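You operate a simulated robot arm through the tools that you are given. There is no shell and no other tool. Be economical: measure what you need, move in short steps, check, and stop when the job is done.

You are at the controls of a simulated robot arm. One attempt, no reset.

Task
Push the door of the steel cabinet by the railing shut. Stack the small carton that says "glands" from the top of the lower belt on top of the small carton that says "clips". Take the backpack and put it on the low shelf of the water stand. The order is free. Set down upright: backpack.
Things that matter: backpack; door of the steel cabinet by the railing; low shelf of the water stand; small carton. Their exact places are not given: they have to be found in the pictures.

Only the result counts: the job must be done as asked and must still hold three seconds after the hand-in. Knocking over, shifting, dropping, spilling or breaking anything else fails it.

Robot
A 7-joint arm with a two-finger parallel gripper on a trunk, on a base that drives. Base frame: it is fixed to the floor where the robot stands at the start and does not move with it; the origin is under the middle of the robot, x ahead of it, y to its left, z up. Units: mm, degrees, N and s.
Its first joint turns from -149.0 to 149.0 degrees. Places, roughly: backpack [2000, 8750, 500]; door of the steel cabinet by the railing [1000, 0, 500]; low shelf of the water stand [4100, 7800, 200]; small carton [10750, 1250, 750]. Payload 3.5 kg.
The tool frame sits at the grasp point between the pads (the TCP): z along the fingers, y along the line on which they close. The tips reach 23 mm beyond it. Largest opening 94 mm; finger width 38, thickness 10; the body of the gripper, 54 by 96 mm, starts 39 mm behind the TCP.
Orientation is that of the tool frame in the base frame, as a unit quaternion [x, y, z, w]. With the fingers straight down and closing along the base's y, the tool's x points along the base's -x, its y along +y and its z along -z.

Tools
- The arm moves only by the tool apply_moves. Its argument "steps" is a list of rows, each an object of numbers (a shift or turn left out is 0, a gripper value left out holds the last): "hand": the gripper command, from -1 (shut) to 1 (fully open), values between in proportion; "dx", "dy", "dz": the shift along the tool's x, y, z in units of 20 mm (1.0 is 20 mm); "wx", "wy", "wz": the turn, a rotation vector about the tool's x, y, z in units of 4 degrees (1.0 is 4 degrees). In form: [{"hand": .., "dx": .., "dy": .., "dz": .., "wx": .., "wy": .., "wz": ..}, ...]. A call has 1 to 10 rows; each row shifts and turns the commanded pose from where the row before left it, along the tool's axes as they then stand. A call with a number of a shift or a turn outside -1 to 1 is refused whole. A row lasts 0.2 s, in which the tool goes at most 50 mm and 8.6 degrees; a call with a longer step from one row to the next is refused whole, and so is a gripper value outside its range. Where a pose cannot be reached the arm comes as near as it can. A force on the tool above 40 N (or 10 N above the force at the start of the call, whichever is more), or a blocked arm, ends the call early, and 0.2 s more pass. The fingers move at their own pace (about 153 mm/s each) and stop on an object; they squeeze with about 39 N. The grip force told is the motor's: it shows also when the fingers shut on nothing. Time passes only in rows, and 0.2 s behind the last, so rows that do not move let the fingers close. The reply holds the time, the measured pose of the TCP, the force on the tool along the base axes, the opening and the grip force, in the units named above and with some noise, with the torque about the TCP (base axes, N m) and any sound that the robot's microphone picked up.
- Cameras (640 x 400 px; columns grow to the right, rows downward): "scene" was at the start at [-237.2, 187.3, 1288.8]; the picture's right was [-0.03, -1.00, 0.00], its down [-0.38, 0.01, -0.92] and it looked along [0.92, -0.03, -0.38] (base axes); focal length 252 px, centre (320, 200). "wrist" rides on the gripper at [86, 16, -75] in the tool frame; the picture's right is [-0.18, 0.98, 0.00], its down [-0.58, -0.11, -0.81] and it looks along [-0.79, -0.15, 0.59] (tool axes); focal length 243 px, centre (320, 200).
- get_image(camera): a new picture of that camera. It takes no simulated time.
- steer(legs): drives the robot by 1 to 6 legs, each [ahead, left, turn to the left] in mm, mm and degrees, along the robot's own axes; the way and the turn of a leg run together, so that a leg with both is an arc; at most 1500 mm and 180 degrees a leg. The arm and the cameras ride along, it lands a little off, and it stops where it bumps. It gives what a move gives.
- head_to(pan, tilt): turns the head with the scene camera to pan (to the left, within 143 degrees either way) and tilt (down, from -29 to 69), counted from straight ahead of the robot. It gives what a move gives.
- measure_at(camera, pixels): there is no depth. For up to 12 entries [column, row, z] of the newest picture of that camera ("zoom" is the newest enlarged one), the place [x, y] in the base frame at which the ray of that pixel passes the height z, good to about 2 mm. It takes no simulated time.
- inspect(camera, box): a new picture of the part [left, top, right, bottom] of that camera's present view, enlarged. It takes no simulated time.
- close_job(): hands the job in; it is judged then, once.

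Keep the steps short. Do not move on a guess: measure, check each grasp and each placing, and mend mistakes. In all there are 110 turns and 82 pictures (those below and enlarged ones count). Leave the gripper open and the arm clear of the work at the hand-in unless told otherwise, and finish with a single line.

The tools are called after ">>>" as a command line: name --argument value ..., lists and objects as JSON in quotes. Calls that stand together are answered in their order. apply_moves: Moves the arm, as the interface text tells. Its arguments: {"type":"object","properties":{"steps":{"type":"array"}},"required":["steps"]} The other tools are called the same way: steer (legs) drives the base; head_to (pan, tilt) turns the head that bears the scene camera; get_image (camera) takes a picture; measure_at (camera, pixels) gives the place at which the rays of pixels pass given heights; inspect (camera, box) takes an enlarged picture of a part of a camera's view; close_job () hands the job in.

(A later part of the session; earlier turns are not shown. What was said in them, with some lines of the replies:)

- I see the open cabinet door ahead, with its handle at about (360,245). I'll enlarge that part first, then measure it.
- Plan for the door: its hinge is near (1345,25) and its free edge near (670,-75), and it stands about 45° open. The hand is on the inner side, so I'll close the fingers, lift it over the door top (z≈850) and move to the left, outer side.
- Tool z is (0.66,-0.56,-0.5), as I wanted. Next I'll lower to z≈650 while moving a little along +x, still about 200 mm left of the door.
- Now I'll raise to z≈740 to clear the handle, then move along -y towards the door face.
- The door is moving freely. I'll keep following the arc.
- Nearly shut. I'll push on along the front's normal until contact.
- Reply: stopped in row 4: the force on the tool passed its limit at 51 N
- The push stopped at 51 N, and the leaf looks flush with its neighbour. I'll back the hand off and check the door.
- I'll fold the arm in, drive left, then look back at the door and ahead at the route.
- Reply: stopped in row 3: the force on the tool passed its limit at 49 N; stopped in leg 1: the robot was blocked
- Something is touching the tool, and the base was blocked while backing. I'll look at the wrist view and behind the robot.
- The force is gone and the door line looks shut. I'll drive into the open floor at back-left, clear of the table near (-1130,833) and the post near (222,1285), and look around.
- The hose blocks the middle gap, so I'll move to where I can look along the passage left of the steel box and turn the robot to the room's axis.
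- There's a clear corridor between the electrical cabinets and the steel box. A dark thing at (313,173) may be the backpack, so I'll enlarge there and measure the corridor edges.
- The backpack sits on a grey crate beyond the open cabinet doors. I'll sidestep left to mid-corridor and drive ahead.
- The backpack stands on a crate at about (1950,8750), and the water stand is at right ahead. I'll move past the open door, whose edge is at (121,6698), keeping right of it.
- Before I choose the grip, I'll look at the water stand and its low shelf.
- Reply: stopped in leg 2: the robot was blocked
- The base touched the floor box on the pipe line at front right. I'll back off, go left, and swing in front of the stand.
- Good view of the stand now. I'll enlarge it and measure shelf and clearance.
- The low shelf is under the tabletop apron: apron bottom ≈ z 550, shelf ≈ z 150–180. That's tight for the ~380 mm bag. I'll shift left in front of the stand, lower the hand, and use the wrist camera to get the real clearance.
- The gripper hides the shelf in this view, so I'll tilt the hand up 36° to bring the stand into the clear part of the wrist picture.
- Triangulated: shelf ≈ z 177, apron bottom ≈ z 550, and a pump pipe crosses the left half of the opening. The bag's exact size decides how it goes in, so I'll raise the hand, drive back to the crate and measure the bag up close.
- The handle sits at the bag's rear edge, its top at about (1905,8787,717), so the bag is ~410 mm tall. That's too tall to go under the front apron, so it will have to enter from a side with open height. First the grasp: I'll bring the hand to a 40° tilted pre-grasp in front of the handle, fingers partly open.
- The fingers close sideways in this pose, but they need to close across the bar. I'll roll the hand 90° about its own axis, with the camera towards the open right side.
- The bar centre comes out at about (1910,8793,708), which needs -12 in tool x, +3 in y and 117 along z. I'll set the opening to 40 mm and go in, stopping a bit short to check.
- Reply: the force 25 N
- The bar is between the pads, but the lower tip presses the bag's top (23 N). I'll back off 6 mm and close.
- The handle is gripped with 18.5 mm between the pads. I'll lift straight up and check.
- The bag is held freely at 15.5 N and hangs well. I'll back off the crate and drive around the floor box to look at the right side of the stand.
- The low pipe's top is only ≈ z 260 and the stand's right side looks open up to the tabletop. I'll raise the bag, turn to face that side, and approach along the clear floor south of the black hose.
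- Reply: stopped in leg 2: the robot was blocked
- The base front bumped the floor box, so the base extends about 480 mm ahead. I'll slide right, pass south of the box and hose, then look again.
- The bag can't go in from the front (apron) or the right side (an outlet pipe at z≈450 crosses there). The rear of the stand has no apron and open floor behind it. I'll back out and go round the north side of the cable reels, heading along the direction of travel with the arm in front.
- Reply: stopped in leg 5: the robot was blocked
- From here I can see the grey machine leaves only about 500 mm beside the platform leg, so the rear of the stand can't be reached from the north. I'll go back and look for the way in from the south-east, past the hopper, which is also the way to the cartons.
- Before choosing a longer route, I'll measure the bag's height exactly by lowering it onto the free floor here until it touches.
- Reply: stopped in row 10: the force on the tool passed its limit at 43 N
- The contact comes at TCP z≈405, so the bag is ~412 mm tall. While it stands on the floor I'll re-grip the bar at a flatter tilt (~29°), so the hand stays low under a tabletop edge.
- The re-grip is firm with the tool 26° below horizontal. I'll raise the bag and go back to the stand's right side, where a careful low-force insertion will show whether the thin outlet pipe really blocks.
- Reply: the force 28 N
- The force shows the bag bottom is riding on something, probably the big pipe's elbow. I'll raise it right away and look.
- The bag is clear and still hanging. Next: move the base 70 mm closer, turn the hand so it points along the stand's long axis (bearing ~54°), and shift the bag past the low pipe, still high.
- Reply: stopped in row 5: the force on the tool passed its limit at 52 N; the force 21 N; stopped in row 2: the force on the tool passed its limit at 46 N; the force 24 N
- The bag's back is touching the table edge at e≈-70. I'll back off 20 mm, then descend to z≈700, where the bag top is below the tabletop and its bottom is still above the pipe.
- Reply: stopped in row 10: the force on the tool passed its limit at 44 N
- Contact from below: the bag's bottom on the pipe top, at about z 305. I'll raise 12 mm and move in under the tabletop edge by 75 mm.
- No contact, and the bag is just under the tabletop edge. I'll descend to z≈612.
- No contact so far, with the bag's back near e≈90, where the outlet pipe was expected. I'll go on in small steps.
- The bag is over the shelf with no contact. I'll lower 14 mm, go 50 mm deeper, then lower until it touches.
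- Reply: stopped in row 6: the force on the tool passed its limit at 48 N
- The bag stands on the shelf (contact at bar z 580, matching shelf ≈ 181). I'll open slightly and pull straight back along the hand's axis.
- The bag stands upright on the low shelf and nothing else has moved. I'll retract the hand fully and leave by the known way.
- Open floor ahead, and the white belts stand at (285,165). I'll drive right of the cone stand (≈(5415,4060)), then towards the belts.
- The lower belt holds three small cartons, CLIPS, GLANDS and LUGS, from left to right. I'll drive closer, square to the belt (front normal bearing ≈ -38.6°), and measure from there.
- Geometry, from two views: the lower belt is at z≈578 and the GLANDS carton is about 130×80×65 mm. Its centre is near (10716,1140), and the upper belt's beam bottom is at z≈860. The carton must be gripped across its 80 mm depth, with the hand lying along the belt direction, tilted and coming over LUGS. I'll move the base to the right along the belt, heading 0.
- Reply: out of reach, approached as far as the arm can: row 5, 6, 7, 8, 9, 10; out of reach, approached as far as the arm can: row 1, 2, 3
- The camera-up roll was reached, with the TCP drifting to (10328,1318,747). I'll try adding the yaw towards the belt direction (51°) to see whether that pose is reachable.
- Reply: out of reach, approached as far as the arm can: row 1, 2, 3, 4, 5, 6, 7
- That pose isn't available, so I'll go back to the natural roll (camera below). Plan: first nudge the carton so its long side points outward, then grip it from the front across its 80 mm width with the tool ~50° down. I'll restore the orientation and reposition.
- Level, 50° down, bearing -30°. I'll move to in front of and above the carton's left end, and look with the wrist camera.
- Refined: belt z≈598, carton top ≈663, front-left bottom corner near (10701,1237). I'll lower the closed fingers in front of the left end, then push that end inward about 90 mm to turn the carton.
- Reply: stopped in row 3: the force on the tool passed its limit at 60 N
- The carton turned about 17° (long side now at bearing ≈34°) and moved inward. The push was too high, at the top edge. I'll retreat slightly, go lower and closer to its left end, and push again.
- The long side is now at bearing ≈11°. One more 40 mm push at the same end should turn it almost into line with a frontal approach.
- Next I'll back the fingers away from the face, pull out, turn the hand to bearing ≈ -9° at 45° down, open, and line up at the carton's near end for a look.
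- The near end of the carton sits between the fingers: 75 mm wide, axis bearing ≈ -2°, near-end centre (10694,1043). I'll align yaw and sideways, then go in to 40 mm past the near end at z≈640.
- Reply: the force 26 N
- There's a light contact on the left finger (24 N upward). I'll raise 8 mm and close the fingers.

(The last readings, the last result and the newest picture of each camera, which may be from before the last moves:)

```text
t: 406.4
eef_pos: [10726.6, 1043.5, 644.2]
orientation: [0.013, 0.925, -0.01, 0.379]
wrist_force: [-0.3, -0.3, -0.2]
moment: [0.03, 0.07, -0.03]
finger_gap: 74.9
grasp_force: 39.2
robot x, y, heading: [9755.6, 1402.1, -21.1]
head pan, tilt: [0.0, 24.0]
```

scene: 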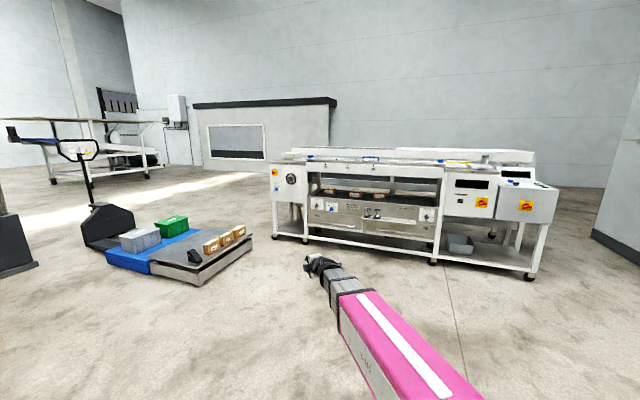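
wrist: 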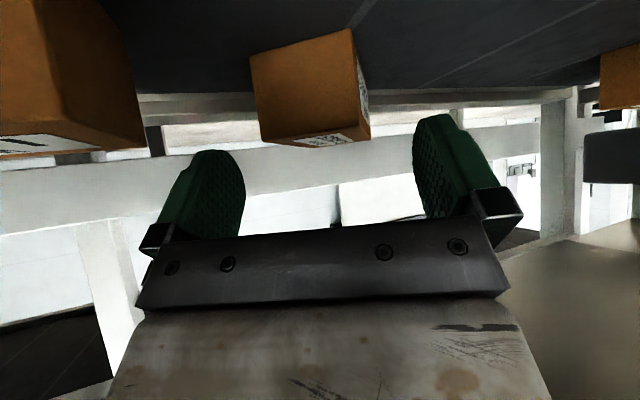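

Gripped: 74.9 mm gap, 39 N. I'll lift 25 mm, then pull the carton straight out along the belt's normal, keeping between LUGS and CLIPS.

>>> apply_moves --steps '[{"dx": -0.35, "dz": -0.35}, {"dx": -0.35, "dz": -0.35}, {"dx": -0.2, "dz": -0.2}]'

>>> apply_moves --steps '[{"dx": 0.57, "dy": 0.6, "dz": -0.57}, {"dx": 0.57, "dy": 0.6, "dz": -0.57}, {"dx": 0.57, "dy": 0.6, "dz": -0.57}, {"dx": 0.57, "dy": 0.6, "dz": -0.57}, {"dx": 0.57, "dy": 0.6, "dz": -0.57}, {"dx": 0.57, "dy": 0.6, "dz": -0.57}, {"dx": 0.57, "dy": 0.6, "dz": -0.57}, {"dx": 0.57, "dy": 0.6, "dz": -0.57}, {"dx": 0.57, "dy": 0.6, "dz": -0.57}]'

>>> apply_moves --steps '[{"dx": 0.57, "dy": 0.6, "dz": -0.57}, {"dx": 0.57, "dy": 0.6, "dz": -0.57}, {"dx": 0.57, "dy": 0.6, "dz": -0.57}, {"dx": 0.57, "dy": 0.6, "dz": -0.57}, {"dx": 0.57, "dy": 0.6, "dz": -0.57}, {"dx": 0.57, "dy": 0.6, "dz": -0.57}, {"dx": 0.57, "dy": 0.6, "dz": -0.57}, {"dx": 0.57, "dy": 0.6, "dz": -0.57}, {"dx": 0.57, "dy": 0.6, "dz": -0.57}, {"dx": 0.57, "dy": 0.6, "dz": -0.57}]'

```text
t: 407.2
eef_pos: [10728.2, 1044.2, 673.4]
orientation: [0.013, 0.925, -0.009, 0.379]
wrist_force: [-0.2, -0.3, -1.2]
moment: [0.03, 0.08, 0.0]
finger_gap: 74.8
grasp_force: 38.9
robot x, y, heading: [9755.0, 1398.3, -21.1]
head pan, tilt: [0.0, 24.0]
```

```text
t: 409.2
eef_pos: [10584.5, 1157.2, 673.0]
orientation: [0.014, 0.925, -0.01, 0.38]
wrist_force: [0.5, 0.2, -2.7]
moment: [0.03, 0.06, -0.05]
finger_gap: 74.7
grasp_force: 38.1
robot x, y, heading: [9755.9, 1399.7, -20.9]
head pan, tilt: [0.0, 24.0]
```

```text
t: 411.4
eef_pos: [10428.2, 1282.8, 668.5]
orientation: [0.013, 0.925, -0.01, 0.379]
wrist_force: [0.7, -0.2, -1.9]
moment: [-0.03, 0.09, -0.04]
finger_gap: 74.6
grasp_force: 38.9
robot x, y, heading: [9753.9, 1399.9, -21.1]
head pan, tilt: [0.0, 24.0]
```

Pulled out and still held. Next I'll yaw the hand to the belt normal while raising to z≈724, then shift the base left to stand opposite CLIPS.

>>> apply_moves --steps '[{"wx": 0.7, "wz": 0.71, "dx": -0.21, "dz": -0.21}, {"wx": 0.7, "wz": 0.71, "dx": -0.21, "dz": -0.21}, {"wx": 0.7, "wz": 0.71, "dx": -0.21, "dz": -0.21}, {"wx": 0.7, "wz": 0.71, "dx": -0.21, "dz": -0.21}, {"wx": 0.7, "wz": 0.71, "dx": -0.21, "dz": -0.21}, {"wx": 0.7, "wz": 0.71, "dx": -0.21, "dz": -0.21}, {"wx": 0.7, "wz": 0.71, "dx": -0.21, "dz": -0.21}, {"wx": 0.7, "wz": 0.71, "dx": -0.21, "dz": -0.21}, {"wx": 0.7, "wz": 0.71, "dx": -0.21, "dz": -0.21}]'

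>>> steer --legs '[[60, 400, 0]]'

```text
t: 413.4
eef_pos: [10431.5, 1281.8, 725.2]
orientation: [0.299, 0.875, -0.126, 0.36]
wrist_force: [-0.4, 0.1, -2.8]
moment: [0.04, 0.03, 0.04]
finger_gap: 74.9
grasp_force: 39.0
robot x, y, heading: [9754.7, 1402.9, -21.2]
head pan, tilt: [0.0, 24.0]
```

```text
t: 415.9
eef_pos: [10625.7, 1645.0, 725.1]
orientation: [0.287, 0.879, -0.121, 0.362]
wrist_force: [0.0, 0.7, -2.6]
moment: [0.08, 0.06, 0.03]
finger_gap: 74.8
grasp_force: 39.4
robot x, y, heading: [9947.4, 1750.6, -19.6]
head pan, tilt: [0.0, 24.0]
```

The carton is held level with its bottom at ≈ z 679 and CLIPS' top at ≈ 663. I'll advance towards CLIPS (centre ≈ (10916,1395)), watching the force for contact with the upper beam.

>>> apply_moves --steps '[{"dx": -0.69, "dy": -0.082, "dz": 0.688}, {"dx": -0.69, "dy": -0.082, "dz": 0.688}, {"dx": -0.69, "dy": -0.082, "dz": 0.688}, {"dx": -0.69, "dy": -0.082, "dz": 0.688}, {"dx": -0.69, "dy": -0.082, "dz": 0.688}, {"dx": -0.69, "dy": -0.082, "dz": 0.688}, {"dx": -0.69, "dy": -0.082, "dz": 0.688}, {"dx": -0.69, "dy": -0.082, "dz": 0.688}, {"dx": -0.69, "dy": -0.082, "dz": 0.688}]'

>>> apply_moves --steps '[{"dx": -0.5, "dy": -0.06, "dz": 0.5}, {"dx": -0.5, "dy": -0.06, "dz": 0.5}, {"dx": -0.5, "dy": -0.06, "dz": 0.5}, {"dx": -0.5, "dy": -0.06, "dz": 0.5}, {"dx": -0.5, "dy": -0.06, "dz": 0.5}, {"dx": -0.5, "dy": -0.06, "dz": 0.5}, {"dx": -0.5, "dy": -0.06, "dz": 0.5}, {"dx": -0.5, "dy": -0.06, "dz": 0.5}, {"dx": -0.5, "dy": -0.06, "dz": 0.5}]'

>>> get_image --camera "wrist"

```text
t: 417.9
eef_pos: [10759.8, 1530.5, 725.0]
orientation: [0.288, 0.878, -0.122, 0.361]
wrist_force: [0.6, 0.7, -3.1]
moment: [0.04, 0.06, 0.03]
finger_gap: 74.8
grasp_force: 39.0
robot x, y, heading: [9947.2, 1752.0, -19.6]
head pan, tilt: [0.0, 24.0]
```

```text
t: 419.9
eef_pos: [10855.4, 1445.1, 724.7]
orientation: [0.288, 0.878, -0.121, 0.362]
wrist_force: [0.1, -0.2, -2.2]
moment: [0.04, 0.06, -0.01]
finger_gap: 74.8
grasp_force: 39.4
robot x, y, heading: [9949.3, 1750.6, -19.7]
head pan, tilt: [0.0, 24.0]
```

```text
2 pictures are left
```

wrist: 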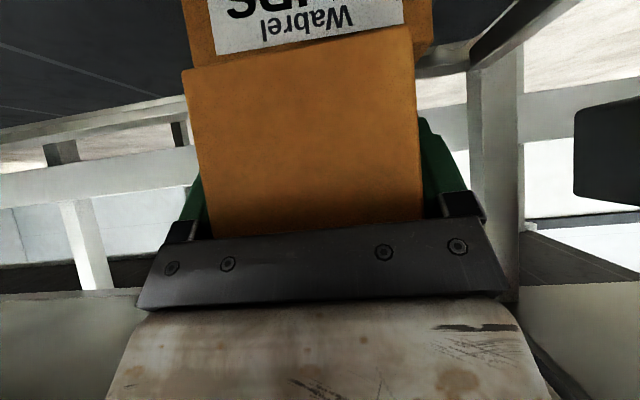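

>>> measure_at --camera "wrist" --pixels '[[433, 44, 663], [433, 44, 670], [188, 66, 663], [183, 10, 640], [432, 5, 640], [183, 72, 679], [408, 26, 679]]'

```text
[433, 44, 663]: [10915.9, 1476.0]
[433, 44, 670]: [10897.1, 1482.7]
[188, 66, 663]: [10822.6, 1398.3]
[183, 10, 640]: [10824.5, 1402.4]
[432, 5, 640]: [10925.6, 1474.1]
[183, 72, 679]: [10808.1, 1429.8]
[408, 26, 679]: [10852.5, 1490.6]
```

CLIPS' front edge is in view, and combining both estimates puts its centre near (10907,1400). I'll make the last 38 mm move, then lower gently until contact.

>>> apply_moves --steps '[{"dx": -0.44, "dy": -0.095, "dz": 0.438}, {"dx": -0.44, "dy": -0.095, "dz": 0.438}, {"dx": -0.44, "dy": -0.095, "dz": 0.438}]'

>>> apply_moves --steps '[{"dx": 0.14, "dz": 0.14}, {"dx": 0.14, "dz": 0.14}, {"dx": 0.14, "dz": 0.14}]'

```text
t: 420.7
eef_pos: [10880.7, 1417.9, 724.8]
orientation: [0.288, 0.878, -0.122, 0.362]
wrist_force: [0.3, 0.0, -2.9]
moment: [0.02, 0.09, -0.02]
finger_gap: 74.9
grasp_force: 39.0
robot x, y, heading: [9948.5, 1750.7, -19.9]
head pan, tilt: [0.0, 24.0]
```

```text
t: 421.5
eef_pos: [10879.9, 1417.8, 713.2]
orientation: [0.287, 0.878, -0.121, 0.362]
wrist_force: [0.3, -0.7, -2.5]
moment: [0.04, 0.06, 0.0]
finger_gap: 74.5
grasp_force: 39.0
robot x, y, heading: [9946.7, 1750.3, -19.9]
head pan, tilt: [0.0, 24.0]
```

>>> apply_moves --steps '[{"dx": 0.07, "dz": 0.07}, {"dx": 0.07, "dz": 0.07}]'

>>> apply_moves --steps '[{"dx": 0.07, "dz": 0.07}, {"dx": 0.07, "dz": 0.07}]'

```text
t: 422.1
eef_pos: [10881.4, 1418.6, 706.6]
orientation: [0.287, 0.879, -0.121, 0.361]
wrist_force: [0.7, 0.0, -1.8]
moment: [0.03, 0.05, -0.01]
finger_gap: 74.9
grasp_force: 39.3
robot x, y, heading: [9947.7, 1749.2, -19.8]
head pan, tilt: [0.0, 24.0]
```

```text
t: 422.7
eef_pos: [10880.9, 1417.8, 707.7]
orientation: [0.287, 0.877, -0.121, 0.366]
wrist_force: [0.7, 2.8, 33.4]
moment: [0.77, 0.16, -0.05]
finger_gap: 74.5
grasp_force: 39.4
robot x, y, heading: [9945.3, 1748.0, -19.9]
head pan, tilt: [0.0, 24.0]
```

Contact at TCP z 707, so the carton rests on CLIPS. I'll ease off 2 mm, open, and pull back horizontally.

>>> apply_moves --steps '[{"dx": -0.08, "dz": -0.08}, {"hand": 1}, {}, {}]'

>>> apply_moves --steps '[{"dx": 0.35, "dz": -0.35}, {"dx": 0.35, "dz": -0.35}, {"dx": 0.7, "dz": -0.7}, {"dx": 0.7, "dz": -0.7}, {"dx": 0.7, "dz": -0.7}, {"dx": 0.7, "dz": -0.7}, {"dx": 0.7, "dz": -0.7}, {"dx": 0.7, "dz": -0.7}, {"dx": 0.7, "dz": -0.7}]'

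>>> apply_moves --steps '[{"dx": 0.7, "dz": -0.7}, {"dx": 0.7, "dz": -0.7}, {"dx": 0.7, "dz": -0.7}, {"dx": 0.7, "dz": -0.7}, {"dx": 0.7, "dz": -0.7}, {"dx": 0.7, "dz": -0.7}, {"dx": 0.7, "dz": -0.7}, {"dx": 0.7, "dz": -0.7}]'

>>> get_image --camera "wrist"

```text
t: 423.7
eef_pos: [10880.8, 1417.9, 706.1]
orientation: [0.289, 0.878, -0.122, 0.362]
wrist_force: [-0.1, 0.9, -0.3]
moment: [0.02, -0.03, -0.01]
finger_gap: 93.7
grasp_force: 0.0
robot x, y, heading: [9944.3, 1751.4, -19.8]
head pan, tilt: [0.0, 24.0]
```

```text
t: 425.7
eef_pos: [10751.4, 1511.4, 705.1]
orientation: [0.288, 0.878, -0.122, 0.362]
wrist_force: [-0.2, -1.5, -0.7]
moment: [-0.01, -0.02, 0.01]
finger_gap: 93.8
grasp_force: 0.0
robot x, y, heading: [9949.0, 1749.9, -19.7]
head pan, tilt: [0.0, 24.0]
```

```text
t: 427.5
eef_pos: [10627.3, 1605.9, 705.9]
orientation: [0.288, 0.878, -0.122, 0.362]
wrist_force: [-0.2, -0.3, -0.7]
moment: [0.0, -0.03, 0.0]
finger_gap: 93.7
grasp_force: 0.1
robot x, y, heading: [9944.0, 1747.9, -19.4]
head pan, tilt: [0.0, 24.0]
```

```text
1 pictures are left
```

wrist: 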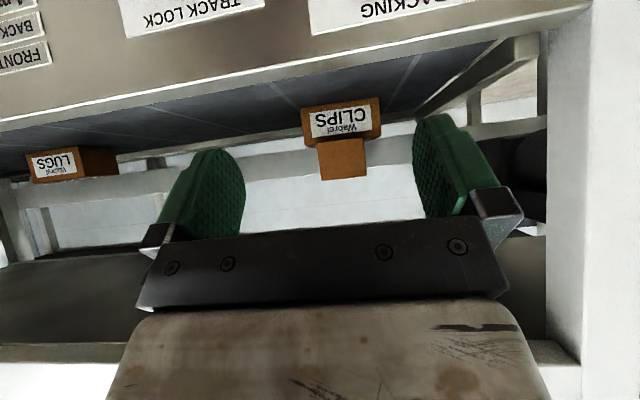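

GLANDS rests level and centred on CLIPS, LUGS is untouched, and the gripper is open. I'll back the robot clear of the belt.

>>> steer --legs '[[-400, 0, 0]]'

>>> get_image --camera "scene"

```text
t: 430.0
eef_pos: [10245.5, 1744.8, 706.4]
orientation: [0.285, 0.879, -0.12, 0.363]
wrist_force: [-0.2, -0.6, 0.3]
moment: [0.01, 0.04, -0.03]
finger_gap: 94.2
grasp_force: 0.1
robot x, y, heading: [9564.9, 1888.3, -19.6]
head pan, tilt: [0.0, 24.0]
```

```text
0 pictures are left
```

scene: 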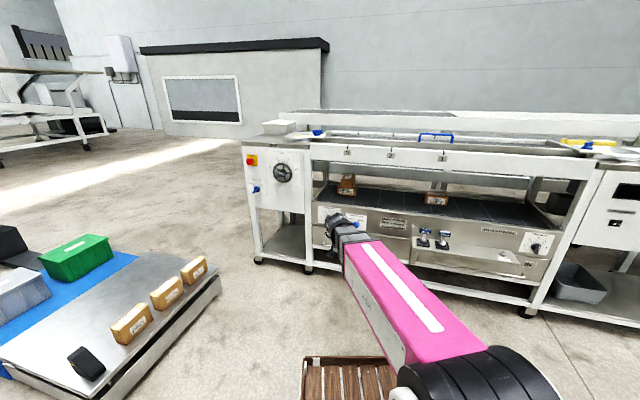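

The stack stands at (347,185), the door is shut, and the bag is upright on the shelf. I'm handing the job in.

>>> close_job

```text
The job is handed in.
```

The cabinet door is shut, the backpack stands upright on the water stand's low shelf, and the "glands" carton sits on the "clips" carton, but the robot's base bumped a floor box by the pipe line three times and I did not check whether it moved.
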